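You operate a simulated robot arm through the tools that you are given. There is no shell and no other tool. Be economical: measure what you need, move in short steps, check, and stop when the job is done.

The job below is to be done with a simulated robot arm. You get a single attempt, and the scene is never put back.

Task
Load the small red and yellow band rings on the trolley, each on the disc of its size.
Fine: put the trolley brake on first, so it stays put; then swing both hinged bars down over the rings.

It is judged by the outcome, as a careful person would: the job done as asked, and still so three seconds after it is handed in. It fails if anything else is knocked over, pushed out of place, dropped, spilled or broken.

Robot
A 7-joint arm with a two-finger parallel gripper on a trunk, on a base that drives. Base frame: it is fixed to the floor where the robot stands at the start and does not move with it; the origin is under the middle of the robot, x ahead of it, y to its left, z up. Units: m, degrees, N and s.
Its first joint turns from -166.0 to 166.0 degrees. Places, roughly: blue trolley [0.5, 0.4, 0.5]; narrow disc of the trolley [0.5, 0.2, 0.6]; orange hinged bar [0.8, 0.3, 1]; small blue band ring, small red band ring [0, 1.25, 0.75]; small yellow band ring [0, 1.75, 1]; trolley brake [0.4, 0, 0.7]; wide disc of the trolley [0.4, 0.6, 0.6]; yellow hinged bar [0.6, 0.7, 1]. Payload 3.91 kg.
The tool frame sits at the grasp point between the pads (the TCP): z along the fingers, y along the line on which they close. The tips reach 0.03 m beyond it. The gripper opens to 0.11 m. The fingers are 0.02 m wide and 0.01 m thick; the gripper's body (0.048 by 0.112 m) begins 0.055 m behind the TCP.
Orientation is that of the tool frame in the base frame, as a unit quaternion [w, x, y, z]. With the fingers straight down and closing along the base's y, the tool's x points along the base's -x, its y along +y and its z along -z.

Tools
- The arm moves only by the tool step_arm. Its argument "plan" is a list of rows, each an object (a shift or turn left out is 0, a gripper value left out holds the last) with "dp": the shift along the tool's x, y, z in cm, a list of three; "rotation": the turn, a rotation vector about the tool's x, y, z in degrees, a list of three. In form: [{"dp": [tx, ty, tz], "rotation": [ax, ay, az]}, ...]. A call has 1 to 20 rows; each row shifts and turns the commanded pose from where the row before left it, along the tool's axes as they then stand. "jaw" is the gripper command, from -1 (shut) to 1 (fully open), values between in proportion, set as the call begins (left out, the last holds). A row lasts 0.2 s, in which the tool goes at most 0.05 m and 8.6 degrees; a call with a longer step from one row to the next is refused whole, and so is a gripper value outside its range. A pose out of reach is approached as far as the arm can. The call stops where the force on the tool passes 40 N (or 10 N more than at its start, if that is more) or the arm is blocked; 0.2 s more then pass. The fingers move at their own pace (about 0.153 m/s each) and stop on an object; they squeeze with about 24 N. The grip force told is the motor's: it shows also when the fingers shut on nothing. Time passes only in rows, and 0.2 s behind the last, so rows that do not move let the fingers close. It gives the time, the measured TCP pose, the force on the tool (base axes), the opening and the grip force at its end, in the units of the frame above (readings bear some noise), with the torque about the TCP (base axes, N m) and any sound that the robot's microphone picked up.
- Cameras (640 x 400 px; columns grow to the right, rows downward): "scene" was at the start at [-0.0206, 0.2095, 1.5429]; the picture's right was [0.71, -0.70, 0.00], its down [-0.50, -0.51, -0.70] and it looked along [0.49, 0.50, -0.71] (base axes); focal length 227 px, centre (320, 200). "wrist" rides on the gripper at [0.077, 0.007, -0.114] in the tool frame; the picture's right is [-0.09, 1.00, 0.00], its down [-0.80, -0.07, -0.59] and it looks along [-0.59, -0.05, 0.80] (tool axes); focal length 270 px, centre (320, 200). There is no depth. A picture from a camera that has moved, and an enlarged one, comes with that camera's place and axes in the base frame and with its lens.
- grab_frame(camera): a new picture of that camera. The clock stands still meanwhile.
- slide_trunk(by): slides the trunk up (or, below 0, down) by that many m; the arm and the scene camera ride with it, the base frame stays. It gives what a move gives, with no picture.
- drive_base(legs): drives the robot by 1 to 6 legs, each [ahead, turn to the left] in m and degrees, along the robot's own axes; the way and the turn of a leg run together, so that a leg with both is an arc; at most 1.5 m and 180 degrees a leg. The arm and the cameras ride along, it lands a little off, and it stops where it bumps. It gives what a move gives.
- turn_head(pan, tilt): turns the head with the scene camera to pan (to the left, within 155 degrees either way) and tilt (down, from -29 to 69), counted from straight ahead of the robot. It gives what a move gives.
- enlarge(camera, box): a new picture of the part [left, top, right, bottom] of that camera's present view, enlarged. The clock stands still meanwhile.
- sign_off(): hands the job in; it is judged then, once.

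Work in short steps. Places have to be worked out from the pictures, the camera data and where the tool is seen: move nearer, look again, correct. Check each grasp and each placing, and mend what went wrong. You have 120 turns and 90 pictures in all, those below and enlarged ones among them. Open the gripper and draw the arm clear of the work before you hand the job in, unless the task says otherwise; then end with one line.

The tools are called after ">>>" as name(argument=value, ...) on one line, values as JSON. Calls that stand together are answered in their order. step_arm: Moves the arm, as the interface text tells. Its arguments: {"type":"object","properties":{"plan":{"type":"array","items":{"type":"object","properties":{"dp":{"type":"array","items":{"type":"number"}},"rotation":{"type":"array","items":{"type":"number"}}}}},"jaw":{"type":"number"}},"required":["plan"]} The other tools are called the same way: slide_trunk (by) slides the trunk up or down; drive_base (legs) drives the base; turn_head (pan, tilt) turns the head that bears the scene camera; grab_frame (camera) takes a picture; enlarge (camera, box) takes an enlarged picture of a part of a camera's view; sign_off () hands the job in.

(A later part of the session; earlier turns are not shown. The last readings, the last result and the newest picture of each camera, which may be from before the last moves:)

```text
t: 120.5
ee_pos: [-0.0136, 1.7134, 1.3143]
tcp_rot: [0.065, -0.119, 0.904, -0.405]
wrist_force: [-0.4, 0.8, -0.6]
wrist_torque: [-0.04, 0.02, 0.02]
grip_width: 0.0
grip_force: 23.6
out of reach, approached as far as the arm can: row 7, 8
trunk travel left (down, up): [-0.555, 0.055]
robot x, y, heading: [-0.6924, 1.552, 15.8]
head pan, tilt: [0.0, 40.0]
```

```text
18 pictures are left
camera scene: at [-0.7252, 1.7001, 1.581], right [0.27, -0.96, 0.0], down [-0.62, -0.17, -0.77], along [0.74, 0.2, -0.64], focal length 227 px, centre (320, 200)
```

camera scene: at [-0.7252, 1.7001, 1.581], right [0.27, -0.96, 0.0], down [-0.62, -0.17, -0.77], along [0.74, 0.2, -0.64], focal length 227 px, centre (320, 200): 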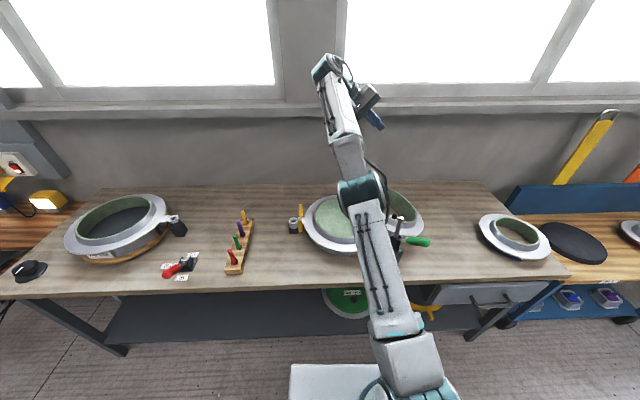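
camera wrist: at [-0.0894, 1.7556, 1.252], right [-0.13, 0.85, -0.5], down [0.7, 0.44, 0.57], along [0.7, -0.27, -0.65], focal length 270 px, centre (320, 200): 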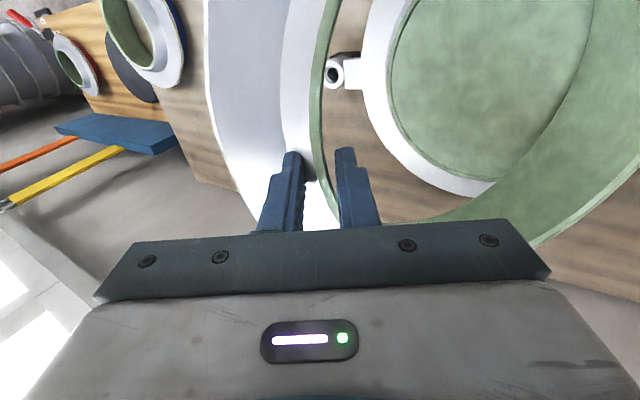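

The ring slipped out and dropped back beside the fixture. I straighten the tool and look at how it lies.

>>> step_arm(plan=[{"dp": [0, 0, 0], "rotation": [-8, 0, 0]}, {"dp": [0, 0, 0], "rotation": [-8, 0, 0]}, {"dp": [0, 0, 0], "rotation": [-8, 0, 0]}, {"dp": [0, 0, 0], "rotation": [-8, 0, 0]}, {"dp": [0, 0, 0], "rotation": [-8, 0, 0]}, {"dp": [0, 0, 0], "rotation": [-7, 0, 0]}, {"dp": [0, 4, 0]}, {"dp": [0, 4, 0]}, {"dp": [0, 4, 0]}, {"dp": [0, 0, 0]}], jaw=-0.2)

>>> enlarge(camera="scene", box=[280, 170, 460, 280])

>>> grab_frame(camera="wrist")

```text
t: 122.7
ee_pos: [-0.0553, 1.8184, 1.2767]
tcp_rot: [0.03, -0.13, 0.981, -0.139]
wrist_force: [0.8, -0.3, 0.4]
wrist_torque: [-0.01, 0.04, 0.0]
grip_width: 0.0437
grip_force: 0.0
out of reach, approached as far as the arm can: row 1, 2, 3, 4, 6
trunk travel left (down, up): [-0.555, 0.055]
robot x, y, heading: [-0.6928, 1.5505, 15.4]
head pan, tilt: [0.0, 40.0]
```

```text
3.56 times, centred on (370, 225) of scene
camera zoom: at [-0.7251, 1.6999, 1.5811], right [0.27, -0.96, 0.0], down [-0.62, -0.17, -0.77], along [0.74, 0.2, -0.64], focal length 807 px, centre (142, 111)
```

zoom: 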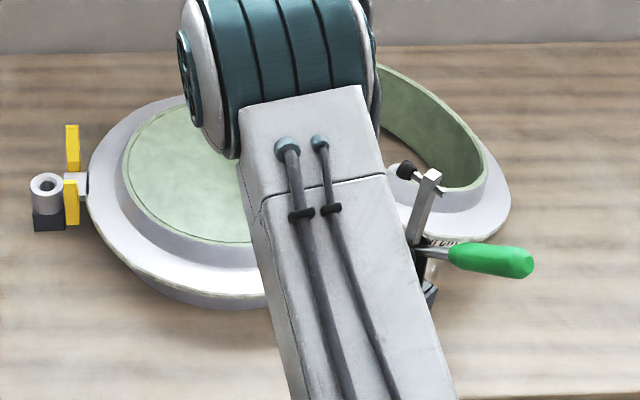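

```text
16 pictures are left
camera wrist: at [-0.1422, 1.8351, 1.3815], right [-0.16, 0.95, -0.28], down [0.73, 0.3, 0.61], along [0.66, -0.1, -0.74], focal length 270 px, centre (320, 200)
```

wrist: 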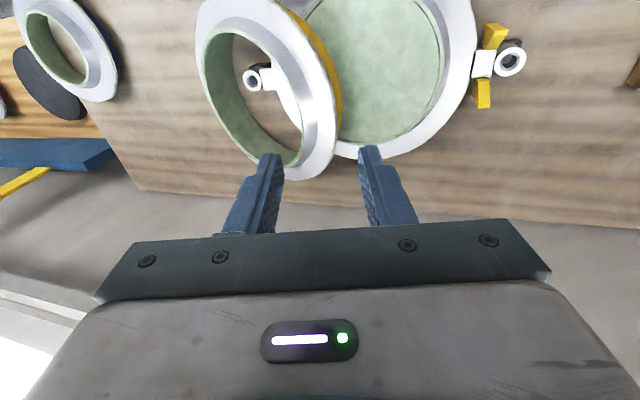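

The ring now leans with its left edge on the base and its right edge on the bench. I level the tool and look from straight above it.

>>> step_arm(plan=[{"dp": [0, 0, 0], "rotation": [-8, 0, 0]}, {"dp": [0, 0, 0], "rotation": [-8, 0, 0]}, {"dp": [-1, -4, 0]}, {"dp": [-1, -4, 0]}, {"dp": [-1, -4, 0]}, {"dp": [-1, -4, 0]}, {"dp": [-1, -4, 0]}, {"dp": [0, -2, 0]}, {"dp": [0, 0, 0]}])

>>> grab_frame(camera="wrist")

```text
t: 124.7
ee_pos: [-0.0026, 1.6754, 1.2665]
tcp_rot: [0.012, -0.134, 0.991, -0.001]
wrist_force: [0.2, -0.4, 0.0]
wrist_torque: [0.02, -0.02, 0.03]
grip_width: 0.0443
grip_force: 0.0
out of reach, approached as far as the arm can: row 4, 5, 6, 7
trunk travel left (down, up): [-0.555, 0.055]
robot x, y, heading: [-0.6926, 1.5509, 15.7]
head pan, tilt: [0.0, 40.0]
```

```text
15 pictures are left
camera wrist: at [-0.0806, 1.662, 1.3801], right [-0.18, 0.98, 0.0], down [0.78, 0.15, 0.61], along [0.6, 0.11, -0.79], focal length 270 px, centre (320, 200)
```

wrist: 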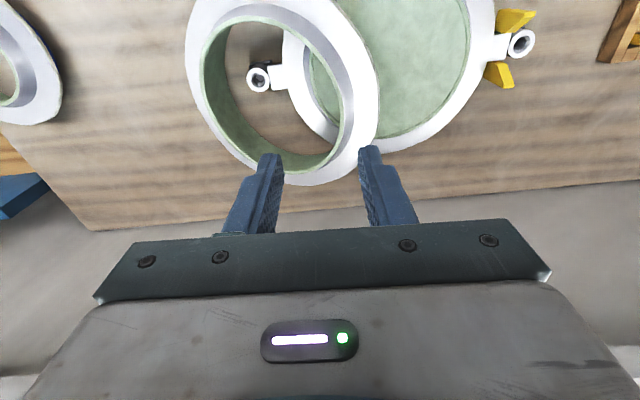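

Ring pose: tilted ~15°, centre ≈(0.084,1.619,0.93), high wall on its left (z≈0.96). It is near the reach limit, so I drive 6 cm closer, tilt the tool −15° to match, and hover over the high left wall.

>>> drive_base(legs=[[0.06, 0]])

>>> step_arm(plan=[{"dp": [0, 0, 0], "rotation": [-7.5, 0, 0]}, {"dp": [0, 0, 0], "rotation": [-7.5, 0, 0]}, {"dp": [-0.8, -0.8, 4]}, {"dp": [0, -0.8, 4]}, {"dp": [0, -0.8, 4]}, {"dp": [0, -0.8, 4]}, {"dp": [0, -0.7, 4]}, {"dp": [0, 0, 3.3]}, {"dp": [0, 0, 0]}], jaw=0.1)

>>> grab_frame(camera="wrist")

```text
t: 125.7
ee_pos: [0.0567, 1.6927, 1.2669]
tcp_rot: [0.011, -0.135, 0.991, -0.001]
wrist_force: [0.4, -0.4, -0.4]
wrist_torque: [0.02, 0.0, 0.02]
grip_width: 0.044
grip_force: 0.0
trunk travel left (down, up): [-0.555, 0.055]
robot x, y, heading: [-0.6359, 1.5669, 15.4]
head pan, tilt: [0.0, 40.0]
```

```text
t: 127.7
ee_pos: [0.1225, 1.729, 1.0637]
tcp_rot: [-0.006, -0.135, 0.983, 0.128]
wrist_force: [0.0, 0.2, 0.3]
wrist_torque: [0.01, 0.0, 0.0]
grip_width: 0.0605
grip_force: 0.0
out of reach, approached as far as the arm can: row 2, 3, 4, 5, 6, 7, 8
trunk travel left (down, up): [-0.555, 0.055]
robot x, y, heading: [-0.6366, 1.5673, 15.4]
head pan, tilt: [0.0, 40.0]
```

```text
14 pictures are left
camera wrist: at [0.0517, 1.6859, 1.1736], right [-0.18, 0.95, 0.25], down [0.82, 0.0, 0.57], along [0.55, 0.31, -0.78], focal length 270 px, centre (320, 200)
```

wrist: 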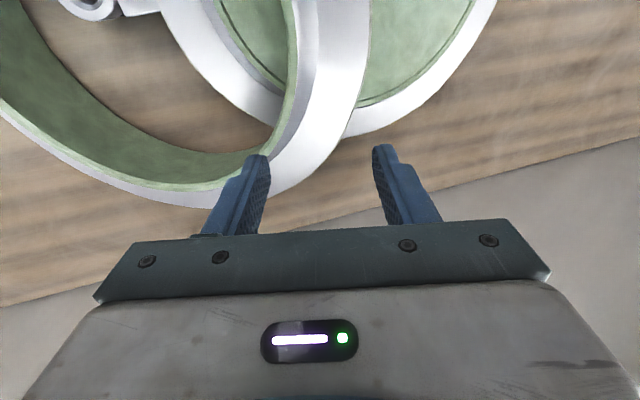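

The tool ended ~7 cm too far forward (leftover of an unreached command). I pull back and re-measure.

>>> step_arm(plan=[{"dp": [3.5, 0, 0]}, {"dp": [3.2, 0, 0]}, {"dp": [0, 0, 0]}])

```text
t: 128.5
ee_pos: [0.1222, 1.7297, 1.0638]
tcp_rot: [-0.007, -0.134, 0.983, 0.128]
wrist_force: [0.5, 0.5, -0.2]
wrist_torque: [0.01, 0.01, 0.0]
grip_width: 0.0604
grip_force: 0.1
out of reach, approached as far as the arm can: row 1, 2
trunk travel left (down, up): [-0.555, 0.055]
robot x, y, heading: [-0.6314, 1.5682, 15.4]
head pan, tilt: [0.0, 40.0]
```

No motion yet; I keep pulling the command back toward the robot.

>>> step_arm(plan=[{"dp": [4, 0, 0]}, {"dp": [4, 0, 0]}, {"dp": [0, 0, 0]}])

```text
t: 129.3
ee_pos: [0.12, 1.7274, 1.0745]
tcp_rot: [-0.007, -0.135, 0.983, 0.128]
wrist_force: [0.2, -0.5, -0.2]
wrist_torque: [0.0, 0.01, 0.04]
grip_width: 0.0605
grip_force: 0.0
out of reach, approached as far as the arm can: row 1, 2
trunk travel left (down, up): [-0.555, 0.055]
robot x, y, heading: [-0.6331, 1.5702, 15.6]
head pan, tilt: [0.0, 40.0]
```

>>> step_arm(plan=[{"dp": [4, 0, -1]}, {"dp": [4, 0, -1]}, {"dp": [4, 0, -1]}, {"dp": [0, 0, 0]}])

```text
t: 130.3
ee_pos: [0.1067, 1.707, 1.1321]
tcp_rot: [-0.007, -0.136, 0.982, 0.128]
wrist_force: [0.3, 0.2, 1.0]
wrist_torque: [-0.03, -0.01, -0.03]
grip_width: 0.0604
grip_force: 0.0
out of reach, approached as far as the arm can: row 1, 2, 3
trunk travel left (down, up): [-0.555, 0.055]
robot x, y, heading: [-0.6323, 1.5684, 15.5]
head pan, tilt: [0.0, 40.0]
```

>>> step_arm(plan=[{"dp": [4.5, 0, 0]}, {"dp": [4.5, 0, 0]}, {"dp": [4.5, 0, 0]}, {"dp": [0, 0, 0]}])

```text
t: 131.3
ee_pos: [0.0926, 1.6934, 1.1744]
tcp_rot: [-0.007, -0.135, 0.982, 0.129]
wrist_force: [0.1, -0.2, 0.0]
wrist_torque: [-0.01, 0.02, 0.03]
grip_width: 0.0606
grip_force: 0.1
out of reach, approached as far as the arm can: row 1, 2, 3
trunk travel left (down, up): [-0.555, 0.055]
robot x, y, heading: [-0.6358, 1.5678, 15.6]
head pan, tilt: [0.0, 40.0]
```

The command seems stuck beyond reach. I lower the trunk by 0.1 m (which also helps reach), then try a small move.

>>> slide_trunk(by=-0.1)

>>> step_arm(plan=[{"dp": [2, 0, 0]}, {"dp": [2, 0, 0]}, {"dp": [0, 0, 0]}])

```text
t: 132.6
ee_pos: [0.0924, 1.6936, 1.0751]
tcp_rot: [-0.007, -0.135, 0.983, 0.128]
wrist_force: [-0.3, 0.6, 0.0]
wrist_torque: [-0.01, 0.01, 0.01]
grip_width: 0.0606
grip_force: 0.1
trunk travel left (down, up): [-0.455, 0.155]
robot x, y, heading: [-0.633, 1.5689, 15.3]
head pan, tilt: [0.0, 40.0]
```

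```text
t: 133.4
ee_pos: [0.0917, 1.6897, 1.0808]
tcp_rot: [-0.006, -0.136, 0.982, 0.129]
wrist_force: [0.2, 0.3, -0.2]
wrist_torque: [0.01, 0.0, -0.01]
grip_width: 0.0602
grip_force: 0.1
out of reach, approached as far as the arm can: row 1, 2
trunk travel left (down, up): [-0.455, 0.155]
robot x, y, heading: [-0.6351, 1.5687, 15.6]
head pan, tilt: [0.0, 40.0]
```

Perhaps a wrist joint limit at this tilt is to blame. I untilt in one small step and watch how the arm responds.

>>> step_arm(plan=[{"dp": [0, 0, 0], "rotation": [4, 0, 0]}])

```text
t: 133.8
ee_pos: [0.0915, 1.6903, 1.0827]
tcp_rot: [-0.004, -0.135, 0.986, 0.093]
wrist_force: [0.0, -0.3, -0.2]
wrist_torque: [0.0, 0.01, 0.01]
grip_width: 0.0604
grip_force: 0.0
trunk travel left (down, up): [-0.455, 0.155]
robot x, y, heading: [-0.6361, 1.5693, 15.4]
head pan, tilt: [0.0, 40.0]
```

With less tilt the arm is free again, so it was a joint limit. New plan: grip the low right wall instead, with the tool tilted −8°; I nudge the base 4 cm closer, then move over that wall.

>>> drive_base(legs=[[0.04, 0]])

>>> step_arm(plan=[{"dp": [0, 0, 0], "rotation": [8, 0, 0]}, {"dp": [0, 0, 0], "rotation": [3, 0, 0]}, {"dp": [1.4, -3.7, 0]}, {"dp": [1.4, -3.7, 0]}, {"dp": [1.4, -3.7, 0]}, {"dp": [1.4, -3.7, 0]}, {"dp": [1, -3.9, 0]}, {"dp": [0, 0, 4]}, {"dp": [0, 0, 4]}, {"dp": [0, 0, 2], "rotation": [-4, 0, 0]}, {"dp": [0, 0, 2], "rotation": [-4, 0, 0]}, {"dp": [0, 0, 0]}])

>>> grab_frame(camera="wrist")

```text
t: 134.7
ee_pos: [0.1304, 1.6992, 1.0825]
tcp_rot: [-0.003, -0.135, 0.987, 0.093]
wrist_force: [-1.0, 0.4, -0.3]
wrist_torque: [0.02, 0.0, -0.04]
grip_width: 0.0606
grip_force: 0.0
trunk travel left (down, up): [-0.455, 0.155]
robot x, y, heading: [-0.5959, 1.5754, 15.6]
head pan, tilt: [0.0, 40.0]
```

```text
t: 137.5
ee_pos: [0.1665, 1.4929, 0.9926]
tcp_rot: [0.022, -0.136, 0.988, 0.067]
wrist_force: [1.3, -2.2, -0.6]
wrist_torque: [0.17, 0.1, -0.01]
grip_width: 0.0607
grip_force: 0.0
out of reach, approached as far as the arm can: row 2, 3, 4, 5, 8, 9
trunk travel left (down, up): [-0.455, 0.155]
robot x, y, heading: [-0.5931, 1.575, 15.4]
head pan, tilt: [0.0, 40.0]
stopped in row 12: the arm was blocked; the commanded pose is now the measured one
```

```text
13 pictures are left
camera wrist: at [0.0877, 1.4637, 1.1024], right [-0.19, 0.97, 0.13], down [0.78, 0.06, 0.63], along [0.6, 0.22, -0.77], focal length 270 px, centre (320, 200)
```

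wrist: 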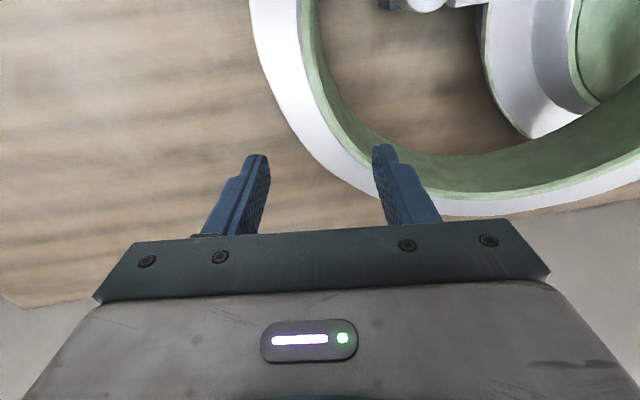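

The arm is stuck against some limit — likely it took an odd configuration during the high, stretched lift. I raise it to a comfortable pose closer in, to untangle.

>>> step_arm(plan=[{"dp": [0, 0, -3], "rotation": [4, 0, 0]}, {"dp": [0, 0, -4], "rotation": [4, 0, 0]}, {"dp": [0, 0, -4]}, {"dp": [0, 0, -4]}, {"dp": [0, 2, -4]}, {"dp": [2, 2, -4]}, {"dp": [3, 2, -2]}, {"dp": [4, 0, 0]}, {"dp": [4, 0, 0]}, {"dp": [4, 0, 0]}, {"dp": [0, 0, 0]}])

>>> grab_frame(camera="scene")

```text
t: 139.9
ee_pos: [-0.0528, 1.5053, 1.1964]
tcp_rot: [0.033, -0.135, 0.99, -0.005]
wrist_force: [0.0, 0.4, -0.2]
wrist_torque: [0.03, 0.01, -0.01]
grip_width: 0.0605
grip_force: 0.1
out of reach, approached as far as the arm can: row 2, 3, 4, 5, 6
trunk travel left (down, up): [-0.455, 0.155]
robot x, y, heading: [-0.5991, 1.5797, 15.2]
head pan, tilt: [0.0, 40.0]
```

```text
12 pictures are left
camera scene: at [-0.6278, 1.7265, 1.481], right [0.27, -0.96, 0.0], down [-0.62, -0.17, -0.77], along [0.74, 0.2, -0.64], focal length 227 px, centre (320, 200)
```

scene: 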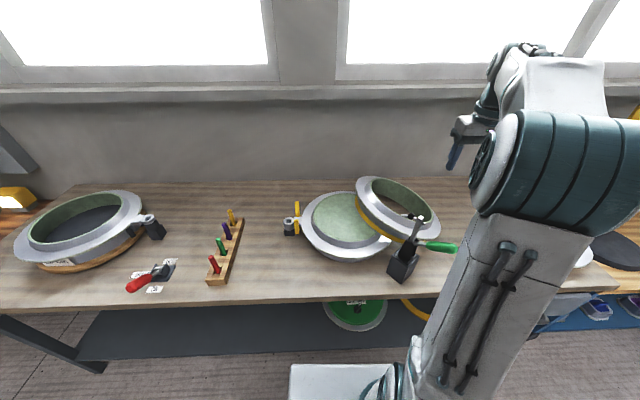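

The arm is back in a normal configuration. I level its pitch and go over the ring's low right wall (≈ f 0.515, z 0.87), then tilt −12°.

>>> step_arm(plan=[{"dp": [0, 0, 0], "rotation": [0, 3.8, 0]}, {"dp": [-4, -2, 0]}, {"dp": [-4, -2, 0]}, {"dp": [-4, -2, 0]}, {"dp": [-3.9, -1.7, 0]}, {"dp": [0, 0, 4]}, {"dp": [0, 0, 4]}, {"dp": [0, 0, 4]}, {"dp": [0, 0, 4]}, {"dp": [0, 0, 4]}, {"dp": [0, 0, 2]}, {"dp": [0, 0, 2]}, {"dp": [0, 0, 0], "rotation": [-6, 0, 0]}, {"dp": [0, 0, 0], "rotation": [-6, 0, 0]}, {"dp": [0, 0, 0]}])

>>> grab_frame(camera="wrist")

```text
t: 143.1
ee_pos: [0.083, 1.4786, 0.9396]
tcp_rot: [-0.013, -0.135, 0.986, 0.095]
wrist_force: [1.1, -0.2, 0.5]
wrist_torque: [-0.01, -0.02, -0.03]
grip_width: 0.0607
grip_force: 0.1
out of reach, approached as far as the arm can: row 4, 5
trunk travel left (down, up): [-0.455, 0.155]
robot x, y, heading: [-0.5938, 1.5748, 15.6]
head pan, tilt: [0.0, 40.0]
```

```text
11 pictures are left
camera wrist: at [0.0119, 1.4427, 1.0534], right [-0.18, 0.97, 0.19], down [0.82, 0.04, 0.57], along [0.54, 0.26, -0.8], focal length 270 px, centre (320, 200)
```

wrist: 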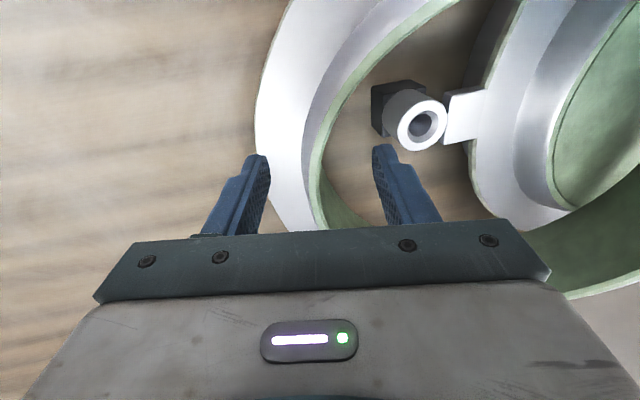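

The wall lies between the fingers, its side point 3.5 cm further forward. I shift there, and descend in small final steps to feel the flange.

>>> step_arm(plan=[{"dp": [-1.8, -0.5, 0]}, {"dp": [-1.7, -0.4, 0]}, {"dp": [0, 0, 2]}, {"dp": [0, 0, 2]}, {"dp": [0, 0, 0.4]}, {"dp": [0, 0, 0.4]}, {"dp": [0, 0, 0]}])

>>> grab_frame(camera="wrist")

```text
t: 144.7
ee_pos: [0.116, 1.4872, 0.8921]
tcp_rot: [-0.013, -0.134, 0.986, 0.094]
wrist_force: [-0.6, -2.1, 3.9]
wrist_torque: [-0.13, 0.01, 0.03]
grip_width: 0.0609
grip_force: 0.9
trunk travel left (down, up): [-0.455, 0.155]
robot x, y, heading: [-0.5915, 1.5778, 15.5]
head pan, tilt: [0.0, 40.0]
```

```text
10 pictures are left
camera wrist: at [0.0452, 1.4523, 1.0052], right [-0.18, 0.97, 0.19], down [0.82, 0.04, 0.57], along [0.54, 0.26, -0.8], focal length 270 px, centre (320, 200)
```

wrist: 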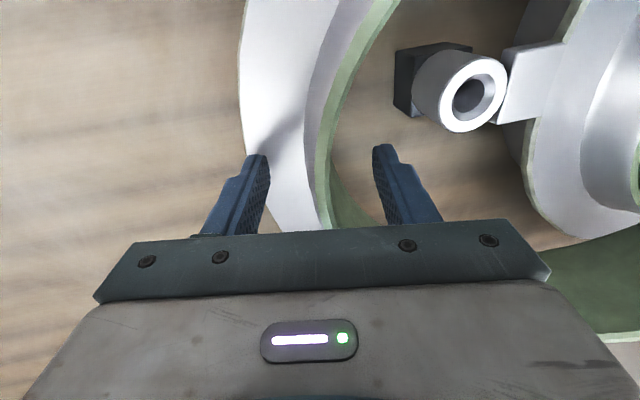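

Tip just touches the flange. I back off 2 mm and close.

>>> step_arm(plan=[{"dp": [-0.6, 0, -0.2]}, {"dp": [0, 0, 0]}, {"dp": [0, 0, 0]}, {"dp": [0, 0, 0]}, {"dp": [0, 0, 0]}], jaw=-1)

```text
t: 145.9
ee_pos: [0.1204, 1.491, 0.8967]
tcp_rot: [-0.011, -0.136, 0.986, 0.094]
wrist_force: [4.0, 9.5, 24.7]
wrist_torque: [0.59, -0.32, 0.23]
grip_width: 0.0094
grip_force: 24.4
trunk travel left (down, up): [-0.455, 0.155]
robot x, y, heading: [-0.5952, 1.5774, 15.4]
head pan, tilt: [0.0, 40.0]
```

>>> grab_frame(camera="wrist")

```text
9 pictures are left
camera wrist: at [0.0499, 1.4557, 1.0092], right [-0.18, 0.97, 0.19], down [0.82, 0.04, 0.57], along [0.55, 0.26, -0.8], focal length 270 px, centre (320, 200)
```

wrist: 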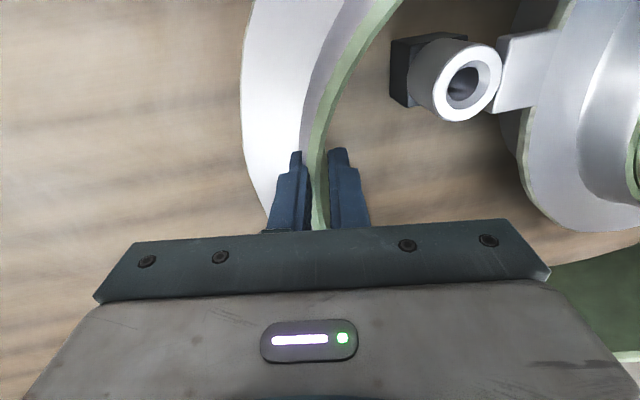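

Both fingers lie flush on the wall, deep to the flange. Now I lift in an arc following the ring's tilt about its left edge.

>>> step_arm(plan=[{"dp": [0, 0.1, -0.8], "rotation": [1.5, 0, 0]}, {"dp": [0, 0.2, -1.5], "rotation": [3, 0, 0]}, {"dp": [0, 0.2, -1.5], "rotation": [3, 0, 0]}, {"dp": [0, 0.2, -1.5], "rotation": [3, 0, 0]}, {"dp": [0, 0.2, -1.5], "rotation": [3, 0, 0]}, {"dp": [0, 0.2, -1.5], "rotation": [3, 0, 0]}, {"dp": [0, 0, 0]}])

```text
t: 147.5
ee_pos: [0.1205, 1.4952, 0.9763]
tcp_rot: [0.005, -0.135, 0.99, -0.048]
wrist_force: [0.5, 0.1, -6.4]
wrist_torque: [-0.58, -0.15, -0.05]
grip_width: 0.0109
grip_force: 24.1
trunk travel left (down, up): [-0.455, 0.155]
robot x, y, heading: [-0.5932, 1.5787, 15.4]
head pan, tilt: [0.0, 40.0]
```

Load −6.4 N with 0.6 N·m: perhaps it is already free. I look.

>>> enlarge(camera="scene", box=[270, 130, 510, 290])

```text
2.50 times, centred on (390, 210) of scene
camera zoom: at [-0.6274, 1.7268, 1.481], right [0.27, -0.96, 0.0], down [-0.62, -0.17, -0.77], along [0.74, 0.2, -0.64], focal length 567 px, centre (145, 175)
```

zoom: 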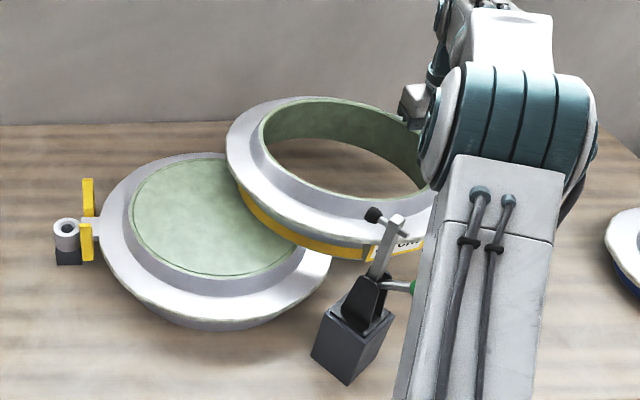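

It is about level. I raise it gently with the trunk by 5 cm and check grip width and torque.

>>> slide_trunk(by=0.05)

```text
t: 148.4
ee_pos: [0.1217, 1.4918, 1.0269]
tcp_rot: [0.006, -0.136, 0.99, -0.049]
wrist_force: [1.2, -0.5, -5.8]
wrist_torque: [-0.49, -0.14, -0.12]
grip_width: 0.0147
grip_force: 24.1
trunk travel left (down, up): [-0.505, 0.105]
robot x, y, heading: [-0.5967, 1.5797, 15.5]
head pan, tilt: [0.0, 40.0]
```

It sags slightly (14.7 mm). I tilt the tool further along with the ring while raising, to cut the moment.

>>> step_arm(plan=[{"dp": [0, -0.1, -1.2], "rotation": [4, 0, 0]}, {"dp": [0, -0.2, -1.2], "rotation": [4, 0, 0]}, {"dp": [0, -0.3, -1.2], "rotation": [4, 0, 0]}, {"dp": [0, -0.4, -1.2], "rotation": [4, 0, 0]}])

```text
t: 149.4
ee_pos: [0.1204, 1.4938, 1.0764]
tcp_rot: [0.025, -0.132, 0.973, -0.186]
wrist_force: [0.5, 0.6, -6.0]
wrist_torque: [-0.46, 0.01, 0.15]
grip_width: 0.0128
grip_force: 24.0
trunk travel left (down, up): [-0.505, 0.105]
robot x, y, heading: [-0.5957, 1.5753, 15.6]
head pan, tilt: [0.0, 40.0]
```

Better (12.8 mm, 0.46 N·m). Continue the tilt.

>>> step_arm(plan=[{"dp": [0, -0.5, -1], "rotation": [4, 0, 0]}, {"dp": [0, -0.5, -1], "rotation": [4, 0, 0]}, {"dp": [0, -0.6, -1], "rotation": [4, 0, 0]}, {"dp": [0, -0.7, -1], "rotation": [4, 0, 0]}])

>>> enlarge(camera="scene", box=[270, 100, 510, 280])

```text
t: 150.4
ee_pos: [0.1214, 1.4919, 1.1211]
tcp_rot: [0.043, -0.129, 0.938, -0.32]
wrist_force: [0.7, 0.9, -7.0]
wrist_torque: [-0.36, -0.08, -0.08]
grip_width: 0.0147
grip_force: 24.2
trunk travel left (down, up): [-0.505, 0.105]
robot x, y, heading: [-0.5948, 1.5797, 15.6]
head pan, tilt: [0.0, 40.0]
```

```text
2.22 times, centred on (390, 190) of scene
camera zoom: at [-0.6274, 1.7269, 1.531], right [0.27, -0.96, 0.0], down [-0.62, -0.17, -0.77], along [0.74, 0.2, -0.64], focal length 504 px, centre (164, 222)
```

zoom: 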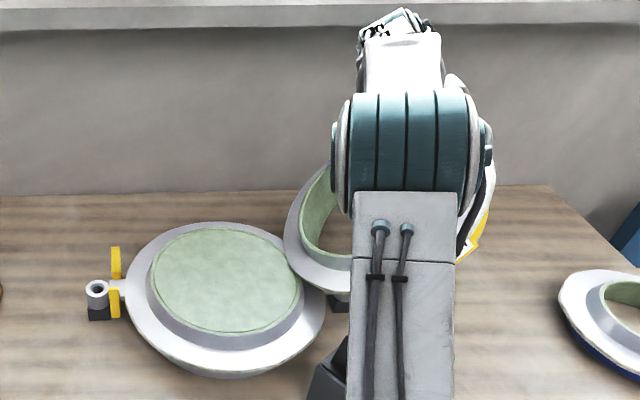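

It hangs steeply and securely (0.36 N·m). I raise the trunk to the top, then shift right 12 cm so the ring clears the clamp before backing off.

>>> slide_trunk(by=0.1)

>>> step_arm(plan=[{"dp": [0, -1.6, 1.2]}, {"dp": [0, -1.6, 1.2]}, {"dp": [0, -1.6, 1.2]}, {"dp": [0, -1.6, 1.2]}, {"dp": [0, -1.6, 1.2]}, {"dp": [0, -1.6, 1.2]}])

```text
t: 151.7
ee_pos: [0.1216, 1.4917, 1.2212]
tcp_rot: [0.043, -0.129, 0.938, -0.319]
wrist_force: [0.1, -0.4, -6.6]
wrist_torque: [-0.34, -0.11, -0.08]
grip_width: 0.0155
grip_force: 23.7
trunk travel left (down, up): [-0.605, 0.005]
robot x, y, heading: [-0.5963, 1.5773, 15.2]
head pan, tilt: [0.0, 40.0]
```

```text
t: 153.1
ee_pos: [0.1542, 1.3746, 1.2227]
tcp_rot: [0.043, -0.128, 0.938, -0.318]
wrist_force: [0.7, -0.5, -6.1]
wrist_torque: [-0.4, 0.25, 0.09]
grip_width: 0.0166
grip_force: 23.9
trunk travel left (down, up): [-0.605, 0.005]
robot x, y, heading: [-0.5937, 1.5778, 15.4]
head pan, tilt: [0.0, 40.0]
```

Width creeps slightly. I tilt 12° more and hold a second to see if it is stable.

>>> step_arm(plan=[{"dp": [0, 0, 0], "rotation": [4, 0, 0]}, {"dp": [0, 0, 0], "rotation": [4, 0, 0]}, {"dp": [0, 0, 0], "rotation": [4, 0, 0]}, {"dp": [0, 0, 0]}, {"dp": [0, 0, 0]}, {"dp": [0, 0, 0]}, {"dp": [0, 0, 0]}, {"dp": [0, 0, 0]}])

>>> enlarge(camera="scene", box=[300, 60, 560, 260])

```text
t: 154.9
ee_pos: [0.1527, 1.3757, 1.2243]
tcp_rot: [0.056, -0.123, 0.899, -0.416]
wrist_force: [0.6, 0.0, -6.2]
wrist_torque: [-0.27, -0.06, -0.02]
grip_width: 0.013
grip_force: 24.2
trunk travel left (down, up): [-0.605, 0.005]
robot x, y, heading: [-0.5951, 1.5762, 15.3]
head pan, tilt: [0.0, 40.0]
```

```text
2.00 times, centred on (430, 160) of scene
camera zoom: at [-0.6271, 1.7265, 1.6311], right [0.27, -0.96, 0.0], down [-0.62, -0.17, -0.77], along [0.74, 0.2, -0.64], focal length 454 px, centre (100, 280)
```

zoom: 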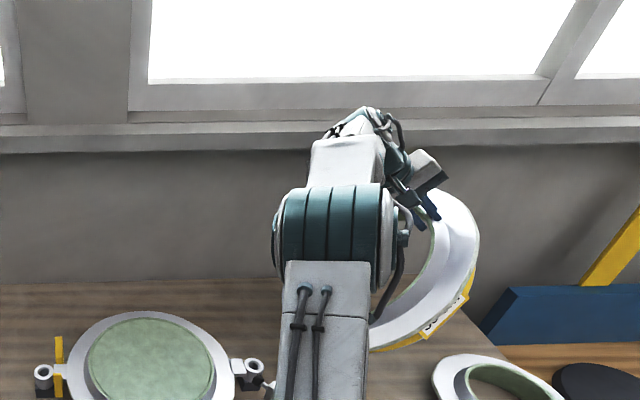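

Stable (0.27 N·m, 13 mm). I back away and drive to a staging point before the trolley's wide disc.

>>> drive_base(legs=[[-0.14, 0]])

>>> drive_base(legs=[[0, -89.3]])

>>> drive_base(legs=[[1.233, 0], [0, 90.3]])

```text
t: 156.2
ee_pos: [0.0176, 1.3384, 1.2241]
tcp_rot: [0.057, -0.123, 0.899, -0.416]
wrist_force: [0.2, -0.2, -6.6]
wrist_torque: [-0.22, -0.08, -0.06]
grip_width: 0.0128
grip_force: 23.8
trunk travel left (down, up): [-0.605, 0.005]
robot x, y, heading: [-0.7281, 1.5395, 15.5]
head pan, tilt: [0.0, 40.0]
```

```text
t: 160.4
ee_pos: [-0.9202, 0.7886, 1.2239]
tcp_rot: [-0.251, 0.543, 0.728, -0.335]
wrist_force: [-0.6, 1.2, -6.7]
wrist_torque: [0.19, 0.29, 0.09]
grip_width: 0.0132
grip_force: 24.0
trunk travel left (down, up): [-0.605, 0.005]
robot x, y, heading: [-0.7254, 1.5414, -73.6]
head pan, tilt: [0.0, 40.0]
```

```text
t: 170.5
ee_pos: [0.3703, 0.1634, 1.2232]
tcp_rot: [0.058, -0.129, 0.898, -0.416]
wrist_force: [0.8, 0.1, -7.2]
wrist_torque: [-0.19, -0.02, -0.04]
grip_width: 0.0127
grip_force: 23.9
trunk travel left (down, up): [-0.605, 0.005]
robot x, y, heading: [-0.3835, 0.3528, 16.2]
head pan, tilt: [0.0, 40.0]
```

Carried safely. At the staging point I bring the ring to the left and slightly closer, then drive the last 0.19 m.

>>> step_arm(plan=[{"dp": [0.7, 2.59, -3.05]}, {"dp": [0.7, 2.59, -3.05]}, {"dp": [0.7, 2.59, -3.05]}, {"dp": [0.7, 2.59, -3.05]}, {"dp": [0.7, 2.59, -3.05]}, {"dp": [0.7, 2.59, -3.05]}, {"dp": [0.8, 2.59, -3.05]}, {"dp": [0, 0, 0]}])

>>> drive_base(legs=[[0.19, 0]])

>>> slide_trunk(by=-0.25)

```text
t: 172.3
ee_pos: [0.2432, 0.4181, 1.2241]
tcp_rot: [0.059, -0.13, 0.898, -0.416]
wrist_force: [0.4, 0.1, -5.8]
wrist_torque: [-0.13, -0.06, -0.03]
grip_width: 0.0122
grip_force: 24.5
trunk travel left (down, up): [-0.605, 0.005]
robot x, y, heading: [-0.3834, 0.3551, 16.2]
head pan, tilt: [0.0, 40.0]
```

```text
t: 173.9
ee_pos: [0.4266, 0.4695, 1.2233]
tcp_rot: [0.058, -0.13, 0.898, -0.416]
wrist_force: [0.2, 0.0, -6.8]
wrist_torque: [-0.11, -0.03, -0.07]
grip_width: 0.0123
grip_force: 23.4
trunk travel left (down, up): [-0.605, 0.005]
robot x, y, heading: [-0.1999, 0.4086, 16.1]
head pan, tilt: [0.0, 40.0]
```

```text
t: 176.4
ee_pos: [0.4261, 0.4697, 0.9736]
tcp_rot: [0.058, -0.128, 0.899, -0.416]
wrist_force: [-0.6, 0.7, -6.6]
wrist_torque: [-0.08, 0.05, -0.02]
grip_width: 0.0125
grip_force: 23.8
trunk travel left (down, up): [-0.355, 0.255]
robot x, y, heading: [-0.1967, 0.4068, 16.0]
head pan, tilt: [0.0, 40.0]
```

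The ring now hangs almost vertically, its lower edge near the trolley top. I look at the scene.

>>> grab_frame(camera="scene")

```text
5 pictures are left
camera scene: at [-0.2337, 0.5554, 1.3811], right [0.28, -0.96, 0.0], down [-0.62, -0.18, -0.77], along [0.74, 0.21, -0.64], focal length 227 px, centre (320, 200)
```

scene: 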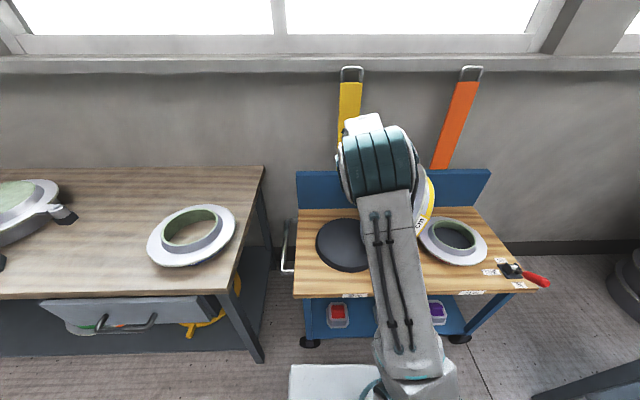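

The arm hides the ring, but geometry says its lower edge is at lat≈0.38, clear of the red ring. I raise a little, carry it left so the lower edge comes outside the wide disc's left rim, then lower in steps to touch.

>>> slide_trunk(by=0.06)

>>> step_arm(plan=[{"dp": [0.4, 2.5, -2.95]}, {"dp": [0.4, 2.5, -2.95]}, {"dp": [0, 2.5, -2.95]}, {"dp": [0, 2.5, -2.95]}, {"dp": [0, 2.5, -2.95]}, {"dp": [0, 2.5, -2.95]}, {"dp": [0, 2.4, -2.85]}, {"dp": [0, 1.53, 1.29]}, {"dp": [0, 1.53, 1.29]}, {"dp": [0, 1.53, 1.29]}, {"dp": [0, 0, 0]}])

>>> grab_frame(camera="wrist")

```text
t: 177.4
ee_pos: [0.4258, 0.4704, 1.0332]
tcp_rot: [0.059, -0.128, 0.899, -0.415]
wrist_force: [0.6, 0.7, -8.0]
wrist_torque: [-0.02, 0.02, -0.02]
grip_width: 0.0124
grip_force: 24.5
trunk travel left (down, up): [-0.415, 0.195]
robot x, y, heading: [-0.2024, 0.4033, 16.2]
head pan, tilt: [0.0, 40.0]
```

```text
t: 179.8
ee_pos: [0.342, 0.7271, 0.9728]
tcp_rot: [0.059, -0.129, 0.898, -0.415]
wrist_force: [0.2, -0.5, -7.1]
wrist_torque: [-0.04, 0.06, 0.0]
grip_width: 0.01
grip_force: 24.1
trunk travel left (down, up): [-0.415, 0.195]
robot x, y, heading: [-0.1979, 0.4024, 16.2]
head pan, tilt: [0.0, 40.0]
```

```text
4 pictures are left
camera wrist: at [0.2425, 0.794, 1.0423], right [-0.1, 0.64, -0.76], down [0.66, 0.62, 0.44], along [0.75, -0.45, -0.48], focal length 270 px, centre (320, 200)
```

wrist: 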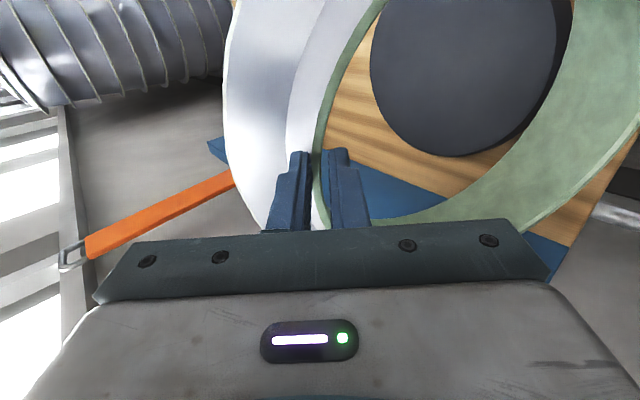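

The view shows the ring hanging ~70° with its lower edge left of the wide disc. I lower toward contact in small steps.

>>> step_arm(plan=[{"dp": [0, 1.15, 0.97]}, {"dp": [0, 0.76, 0.65]}, {"dp": [0, 0.4, 0.33]}, {"dp": [0, 0, 0]}])

>>> step_arm(plan=[{"dp": [0, 0.4, 0.33]}, {"dp": [0, 0.4, 0.33]}, {"dp": [0, 0, 0]}])

```text
t: 180.8
ee_pos: [0.343, 0.7255, 0.945]
tcp_rot: [0.059, -0.129, 0.899, -0.415]
wrist_force: [-0.6, -0.4, -7.3]
wrist_torque: [-0.05, 0.13, 0.0]
grip_width: 0.0103
grip_force: 24.6
trunk travel left (down, up): [-0.415, 0.195]
robot x, y, heading: [-0.2021, 0.4077, 16.3]
head pan, tilt: [0.0, 40.0]
```

```text
t: 181.6
ee_pos: [0.3426, 0.7277, 0.9324]
tcp_rot: [0.059, -0.129, 0.898, -0.416]
wrist_force: [0.2, 0.4, -6.9]
wrist_torque: [-0.04, 0.1, -0.01]
grip_width: 0.0099
grip_force: 23.8
trunk travel left (down, up): [-0.415, 0.195]
robot x, y, heading: [-0.1984, 0.4081, 16.1]
head pan, tilt: [0.0, 40.0]
```

No contact yet; continuing.

>>> step_arm(plan=[{"dp": [0, 0.4, 0.33]}, {"dp": [0, 0.4, 0.33]}, {"dp": [0, 0, 0]}])

>>> step_arm(plan=[{"dp": [0, 0.4, 0.33]}, {"dp": [0, 0.4, 0.33]}, {"dp": [0, 0, 0]}])

```text
t: 182.4
ee_pos: [0.3418, 0.7283, 0.9228]
tcp_rot: [0.058, -0.129, 0.898, -0.416]
wrist_force: [0.4, -0.4, -6.7]
wrist_torque: [-0.05, 0.07, 0.02]
grip_width: 0.0101
grip_force: 23.5
trunk travel left (down, up): [-0.415, 0.195]
robot x, y, heading: [-0.1988, 0.4104, 16.2]
head pan, tilt: [0.0, 40.0]
```

```text
t: 183.2
ee_pos: [0.3424, 0.7223, 0.9213]
tcp_rot: [0.062, -0.124, 0.898, -0.419]
wrist_force: [-2.8, -4.5, 15.9]
wrist_torque: [-0.64, 0.12, -0.07]
grip_width: 0.01
grip_force: 24.7
trunk travel left (down, up): [-0.415, 0.195]
robot x, y, heading: [-0.1998, 0.4059, 15.9]
head pan, tilt: [0.0, 40.0]
stopped in row 3: the force on the tool passed its limit (the readings are from after the stop); the commanded pose is now the measured one
```

Lower edge touches the trolley top (TCP z 0.921). I now lay the ring down by arcing about that edge, 3° per row.

>>> step_arm(plan=[{"dp": [0, -0.2, -0.17]}, {"dp": [0, -0.73, 1.38], "rotation": [-3, 0, 0]}, {"dp": [0, -0.73, 1.38], "rotation": [-3, 0, 0]}, {"dp": [0, -0.73, 1.38], "rotation": [-3, 0, 0]}, {"dp": [0, -0.73, 1.38], "rotation": [-3, 0, 0]}, {"dp": [0, 0, 0]}])

```text
t: 184.7
ee_pos: [0.3603, 0.6687, 0.9005]
tcp_rot: [0.047, -0.132, 0.937, -0.321]
wrist_force: [-0.2, 0.6, -4.9]
wrist_torque: [0.06, -0.01, 0.03]
grip_width: 0.0096
grip_force: 24.3
trunk travel left (down, up): [-0.415, 0.195]
robot x, y, heading: [-0.1995, 0.4063, 16.1]
head pan, tilt: [0.0, 40.0]
```

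Smooth, with light support. Continuing.

>>> step_arm(plan=[{"dp": [0, -0.73, 1.38], "rotation": [-3, 0, 0]}, {"dp": [0, -0.73, 1.38], "rotation": [-3, 0, 0]}, {"dp": [0, -0.73, 1.38], "rotation": [-3, 0, 0]}, {"dp": [0, -0.73, 1.38], "rotation": [-3, 0, 0]}, {"dp": [0, 0, 0]}])

```text
t: 185.8
ee_pos: [0.3743, 0.6139, 0.8726]
tcp_rot: [0.033, -0.136, 0.965, -0.221]
wrist_force: [0.2, 0.0, -1.2]
wrist_torque: [-0.02, 0.02, -0.01]
grip_width: 0.0
grip_force: 23.6
trunk travel left (down, up): [-0.415, 0.195]
robot x, y, heading: [-0.1996, 0.4076, 16.2]
head pan, tilt: [0.0, 40.0]
```

The ring slipped free of the fingers. I look at where it lies.

>>> grab_frame(camera="wrist")

```text
3 pictures are left
camera wrist: at [0.2847, 0.6482, 0.9712], right [-0.16, 0.89, -0.43], down [0.71, 0.41, 0.57], along [0.68, -0.22, -0.7], focal length 270 px, centre (320, 200)
```

wrist: 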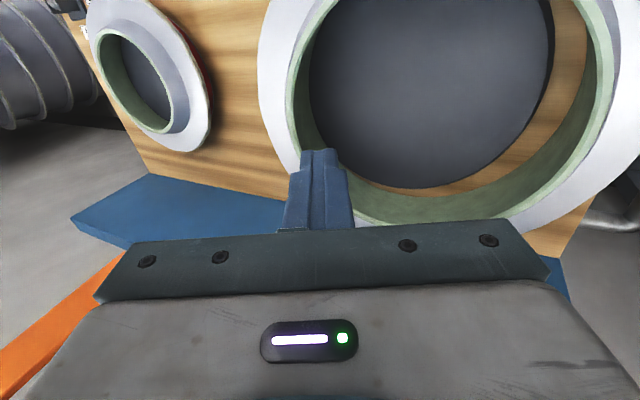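

Luckily it lies around the wide disc, about 2 cm too far left with its right side still on the disc. I level the tool, put the closed fingers inside the bore, and push the right wall toward −y.

>>> step_arm(plan=[{"dp": [0, 0, 0], "rotation": [-8, 0, 0]}, {"dp": [0, 0, 0], "rotation": [-8, 0, 0]}, {"dp": [0, 0, 0], "rotation": [-8, 0, 0]}, {"dp": [0, -2, 0], "rotation": [-1.6, 0, 0]}, {"dp": [0, -3, 0]}, {"dp": [0, 0, 4]}, {"dp": [0, 0, 4]}, {"dp": [0, 0, 4]}, {"dp": [0, 0, 3]}, {"dp": [0, 0, 1]}, {"dp": [0, 0, 0]}])

```text
t: 188.2
ee_pos: [0.3889, 0.5662, 0.7127]
tcp_rot: [0.002, -0.14, 0.99, -0.002]
wrist_force: [-0.3, -0.5, 0.3]
wrist_torque: [-0.01, 0.03, -0.01]
grip_width: 0.0002
grip_force: 24.0
trunk travel left (down, up): [-0.415, 0.195]
robot x, y, heading: [-0.1978, 0.4055, 16.2]
head pan, tilt: [0.0, 40.0]
```

Fingers are inside the bore above the disc. Now push right slowly.

>>> step_arm(plan=[{"dp": [0, -2, 0]}, {"dp": [0, -1.5, 0]}, {"dp": [0, -0.7, 0]}, {"dp": [0, -0.7, 0]}, {"dp": [0, -0.7, 0]}, {"dp": [0, -0.5, 0]}, {"dp": [0, 0, 0]}])

```text
t: 189.8
ee_pos: [0.4065, 0.5089, 0.7136]
tcp_rot: [0.001, -0.141, 0.99, -0.002]
wrist_force: [0.1, 0.3, 0.2]
wrist_torque: [0.0, 0.02, 0.03]
grip_width: 0.0
grip_force: 23.9
trunk travel left (down, up): [-0.415, 0.195]
robot x, y, heading: [-0.2039, 0.4071, 16.5]
head pan, tilt: [0.0, 40.0]
```

>>> step_arm(plan=[{"dp": [0, -0.4, 0]}, {"dp": [0, -0.4, 0]}, {"dp": [0, -0.4, 0]}, {"dp": [0, 0, 0]}])

>>> grab_frame(camera="wrist")

```text
t: 190.8
ee_pos: [0.4097, 0.5006, 0.714]
tcp_rot: [0.001, -0.141, 0.99, -0.001]
wrist_force: [-6.4, 14.9, 2.7]
wrist_torque: [0.08, 0.03, 0.13]
grip_width: 0.0
grip_force: 24.1
trunk travel left (down, up): [-0.415, 0.195]
robot x, y, heading: [-0.2036, 0.4092, 16.2]
head pan, tilt: [0.0, 40.0]
```

```text
2 pictures are left
camera wrist: at [0.332, 0.4857, 0.8269], right [-0.19, 0.98, 0.0], down [0.79, 0.16, 0.6], along [0.59, 0.11, -0.8], focal length 270 px, centre (320, 200)
```

wrist: 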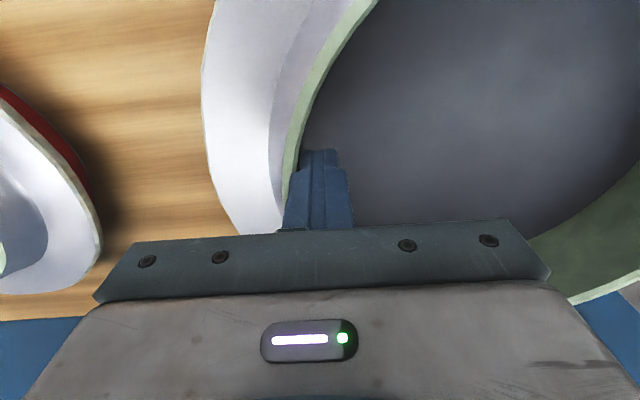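

The ring stopped against the disc at just the expected seated position (15 N), with no wood gap left. I verify seating by touching the rim's top from above.

>>> step_arm(plan=[{"dp": [0, 0.6, 0]}, {"dp": [0, 0, -4.5]}, {"dp": [0, 0, -4]}, {"dp": [0, -2.3, 0]}, {"dp": [0, 0, 3]}, {"dp": [0, 0, 1.5]}, {"dp": [0, 0, 0.5]}, {"dp": [0, 0, 0.5]}, {"dp": [0, 0, 0.5]}, {"dp": [0, 0, 0.5]}, {"dp": [0, 0, 0.5]}, {"dp": [0, 0, 0.5]}, {"dp": [0, 0, 0]}])

```text
t: 193.1
ee_pos: [0.4144, 0.4806, 0.7396]
tcp_rot: [0.007, -0.14, 0.99, -0.002]
wrist_force: [-6.9, -0.1, 23.4]
wrist_torque: [0.14, 0.42, 0.09]
grip_width: 0.0001
grip_force: 23.9
trunk travel left (down, up): [-0.415, 0.195]
robot x, y, heading: [-0.1997, 0.406, 15.9]
head pan, tilt: [0.0, 40.0]
stopped in row 11: the force on the tool passed its limit (the readings are from after the stop); the commanded pose is now the measured one
```

Right rim at z≈0.710. I touch the left rim likewise; equal heights mean it lies flat and seated.

>>> step_arm(plan=[{"dp": [0, 0, -4]}, {"dp": [0, 0, -3]}, {"dp": [0, 4.8, 0]}, {"dp": [0, 4.8, 0]}, {"dp": [0, 4.8, 0]}, {"dp": [0, 4.8, 0]}, {"dp": [0, 4.8, 0]}, {"dp": [0, 0.5, 3]}, {"dp": [0, 0, 2.5]}, {"dp": [0, 0, 0.5]}, {"dp": [0, 0, 0.5]}, {"dp": [0, 0, 0.5]}, {"dp": [0, 0, 0.5]}, {"dp": [0, 0, 0.5]}, {"dp": [0, 0, 0.5]}, {"dp": [0, 0, 0]}])

```text
t: 195.9
ee_pos: [0.3492, 0.7183, 0.7406]
tcp_rot: [0.011, -0.14, 0.99, 0.0]
wrist_force: [-3.8, -2.1, 20.3]
wrist_torque: [0.01, 0.33, 0.04]
grip_width: 0.0
grip_force: 24.1
trunk travel left (down, up): [-0.415, 0.195]
robot x, y, heading: [-0.1979, 0.4053, 16.2]
head pan, tilt: [0.0, 40.0]
stopped in row 13: the force on the tool passed its limit (the readings are from after the stop); the commanded pose is now the measured one
```

Both rims at 0.710: the yellow ring is flat and seated. Next the bars: yellow bar hinge ≈(f 0.778, lat 0.486, z 0.85), top ≈ z 1.23, leaning back slightly. I raise, open the jaw wide, and pitch the tool forward to straddle the bar from the front.

>>> step_arm(plan=[{"dp": [0, 0, -4]}, {"dp": [0, 0, -4]}, {"dp": [0, -3, -3]}, {"dp": [0, -4, 0]}, {"dp": [0, -3.8, 0]}], jaw=1)

>>> slide_trunk(by=0.19)

>>> step_arm(plan=[{"dp": [0, 0, -3], "rotation": [0, -8, 0]}, {"dp": [0, 0, -3], "rotation": [0, -8, 0]}, {"dp": [0, 0, -3], "rotation": [0, -8, 0]}, {"dp": [0, 0, 0], "rotation": [0, -8, 0]}, {"dp": [0, 0, 0], "rotation": [0, -8, 0]}, {"dp": [0, 0, 0], "rotation": [0, -8, 0]}, {"dp": [0, 0, 0], "rotation": [0, -8, 0]}, {"dp": [0, 0, 0], "rotation": [0, -8, 0]}, {"dp": [0, 0, 0]}])

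```text
t: 197.1
ee_pos: [0.3786, 0.6129, 0.848]
tcp_rot: [0.008, -0.139, 0.99, 0.0]
wrist_force: [0.0, 0.5, 0.3]
wrist_torque: [0.01, -0.05, 0.01]
grip_width: 0.1101
grip_force: 0.0
trunk travel left (down, up): [-0.415, 0.195]
robot x, y, heading: [-0.1999, 0.4025, 16.0]
head pan, tilt: [0.0, 40.0]
```

```text
t: 199.2
ee_pos: [0.378, 0.6141, 1.037]
tcp_rot: [0.008, -0.14, 0.99, -0.001]
wrist_force: [-0.1, -0.8, 0.5]
wrist_torque: [0.01, -0.03, -0.01]
grip_width: 0.1098
grip_force: 0.1
trunk travel left (down, up): [-0.605, 0.005]
robot x, y, heading: [-0.2014, 0.4038, 16.2]
head pan, tilt: [0.0, 40.0]
```

```text
t: 201.2
ee_pos: [0.3641, 0.6123, 1.1251]
tcp_rot: [0.531, -0.119, 0.836, 0.073]
wrist_force: [0.4, 0.1, -0.4]
wrist_torque: [-0.01, 0.01, 0.02]
grip_width: 0.11
grip_force: 0.0
trunk travel left (down, up): [-0.605, 0.005]
robot x, y, heading: [-0.2022, 0.4072, 16.3]
head pan, tilt: [0.0, 40.0]
```

Lateral position matches the bar (0.486). I take one wrist picture to verify the straddle.

>>> grab_frame(camera="wrist")

```text
1 pictures are left
camera wrist: at [0.231, 0.5796, 1.1041], right [-0.24, 0.97, 0.08], down [-0.17, -0.12, 0.98], along [0.96, 0.22, 0.2], focal length 270 px, centre (320, 200)
```

wrist: 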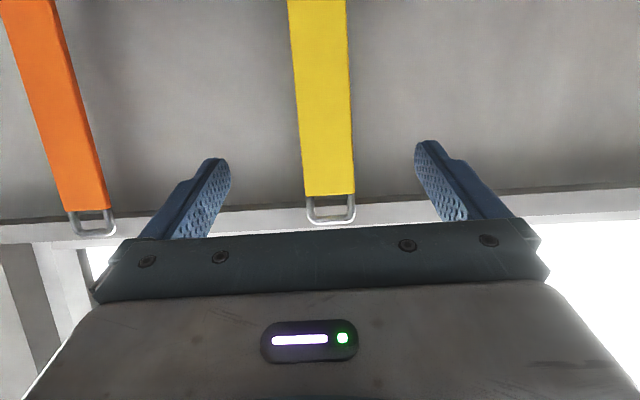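

The yellow bar lies between the fingers (7 mm off-centre, ~9 cm wide). I correct that and advance toward it.

>>> step_arm(plan=[{"dp": [0, -0.7, 0]}, {"dp": [-1.8, 0, 3.69]}, {"dp": [-1.8, 0, 3.69]}, {"dp": [-1.8, 0, 3.69]}, {"dp": [-1.8, 0, 3.69]}, {"dp": [-1.8, 0, 3.69]}, {"dp": [0, 0, 0]}])

```text
t: 202.8
ee_pos: [0.5654, 0.662, 1.1279]
tcp_rot: [0.531, -0.12, 0.836, 0.074]
wrist_force: [-0.7, 0.6, -0.6]
wrist_torque: [0.01, 0.01, 0.0]
grip_width: 0.1099
grip_force: 0.0
trunk travel left (down, up): [-0.605, 0.005]
robot x, y, heading: [-0.198, 0.4033, 16.1]
head pan, tilt: [0.0, 40.0]
```

>>> step_arm(plan=[{"dp": [-1.1, 0, 2.25]}, {"dp": [-1.1, 0, 2.25]}, {"dp": [-0.9, 0, 1.8]}, {"dp": [-0.4, 0, 0.9]}, {"dp": [0, 0, 0]}])

```text
t: 203.9
ee_pos: [0.6415, 0.6834, 1.1291]
tcp_rot: [0.531, -0.119, 0.836, 0.073]
wrist_force: [-0.3, -0.1, 0.0]
wrist_torque: [-0.02, -0.02, -0.02]
grip_width: 0.1098
grip_force: 0.1
trunk travel left (down, up): [-0.605, 0.005]
robot x, y, heading: [-0.2021, 0.4024, 15.9]
head pan, tilt: [0.0, 40.0]
```

No contact: the fingers straddle. I close and read the width.

>>> step_arm(plan=[{"dp": [0, 0, 0]}, {"dp": [0, 0, 0]}, {"dp": [0, 0, 0]}], jaw=-1)

```text
t: 204.8
ee_pos: [0.6397, 0.6898, 1.1292]
tcp_rot: [0.532, -0.121, 0.835, 0.074]
wrist_force: [-5.4, 20.3, -0.9]
wrist_torque: [1.11, 0.16, 1.27]
grip_width: 0.0794
grip_force: 45.6
trunk travel left (down, up): [-0.605, 0.005]
robot x, y, heading: [-0.2031, 0.41, 16.3]
head pan, tilt: [0.0, 40.0]
```

Bar gripped (79 mm). I pivot the tool to horizontal around it, centre it, and pull the bar toward me along its arc, first to ~20°.

>>> step_arm(plan=[{"dp": [0, 0.5, 0]}, {"dp": [0, 0, 0], "rotation": [0, -8, 0]}, {"dp": [0, 0, 0], "rotation": [0, -8, 0]}, {"dp": [0, 0, 0], "rotation": [0, -8, 0]}, {"dp": [0, 0, -1.6]}, {"dp": [0, 0, -1.6]}, {"dp": [0, 0, -1.6]}, {"dp": [0.25, 0, -1.9]}, {"dp": [0.3, 0, -1.9]}, {"dp": [0.5, 0, -1.9]}, {"dp": [0.6, 0, -1.9]}])

```text
t: 207.2
ee_pos: [0.52, 0.653, 1.1149]
tcp_rot: [0.692, -0.101, 0.708, 0.096]
wrist_force: [6.4, 1.5, -9.2]
wrist_torque: [1.31, -0.33, 0.5]
grip_width: 0.0805
grip_force: 44.9
trunk travel left (down, up): [-0.605, 0.005]
robot x, y, heading: [-0.1989, 0.4068, 16.1]
head pan, tilt: [0.0, 40.0]
```

The bar follows well. Continue to ~50°.

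>>> step_arm(plan=[{"dp": [0.7, 0, -1.8]}, {"dp": [0.9, 0, -1.76]}, {"dp": [1, 0, -1.7]}, {"dp": [1.07, 0, -1.62]}, {"dp": [1.2, 0, -1.52]}, {"dp": [1.3, 0, -1.47]}, {"dp": [1.05, 0, -1]}, {"dp": [1.05, 0, -1]}])

```text
t: 208.9
ee_pos: [0.4065, 0.6162, 1.0361]
tcp_rot: [0.692, -0.1, 0.708, 0.096]
wrist_force: [8.8, -16.8, 3.0]
wrist_torque: [1.7, -1.0, 1.34]
grip_width: 0.0807
grip_force: 45.2
trunk travel left (down, up): [-0.605, 0.005]
robot x, y, heading: [-0.2016, 0.4065, 16.3]
head pan, tilt: [0.0, 40.0]
```

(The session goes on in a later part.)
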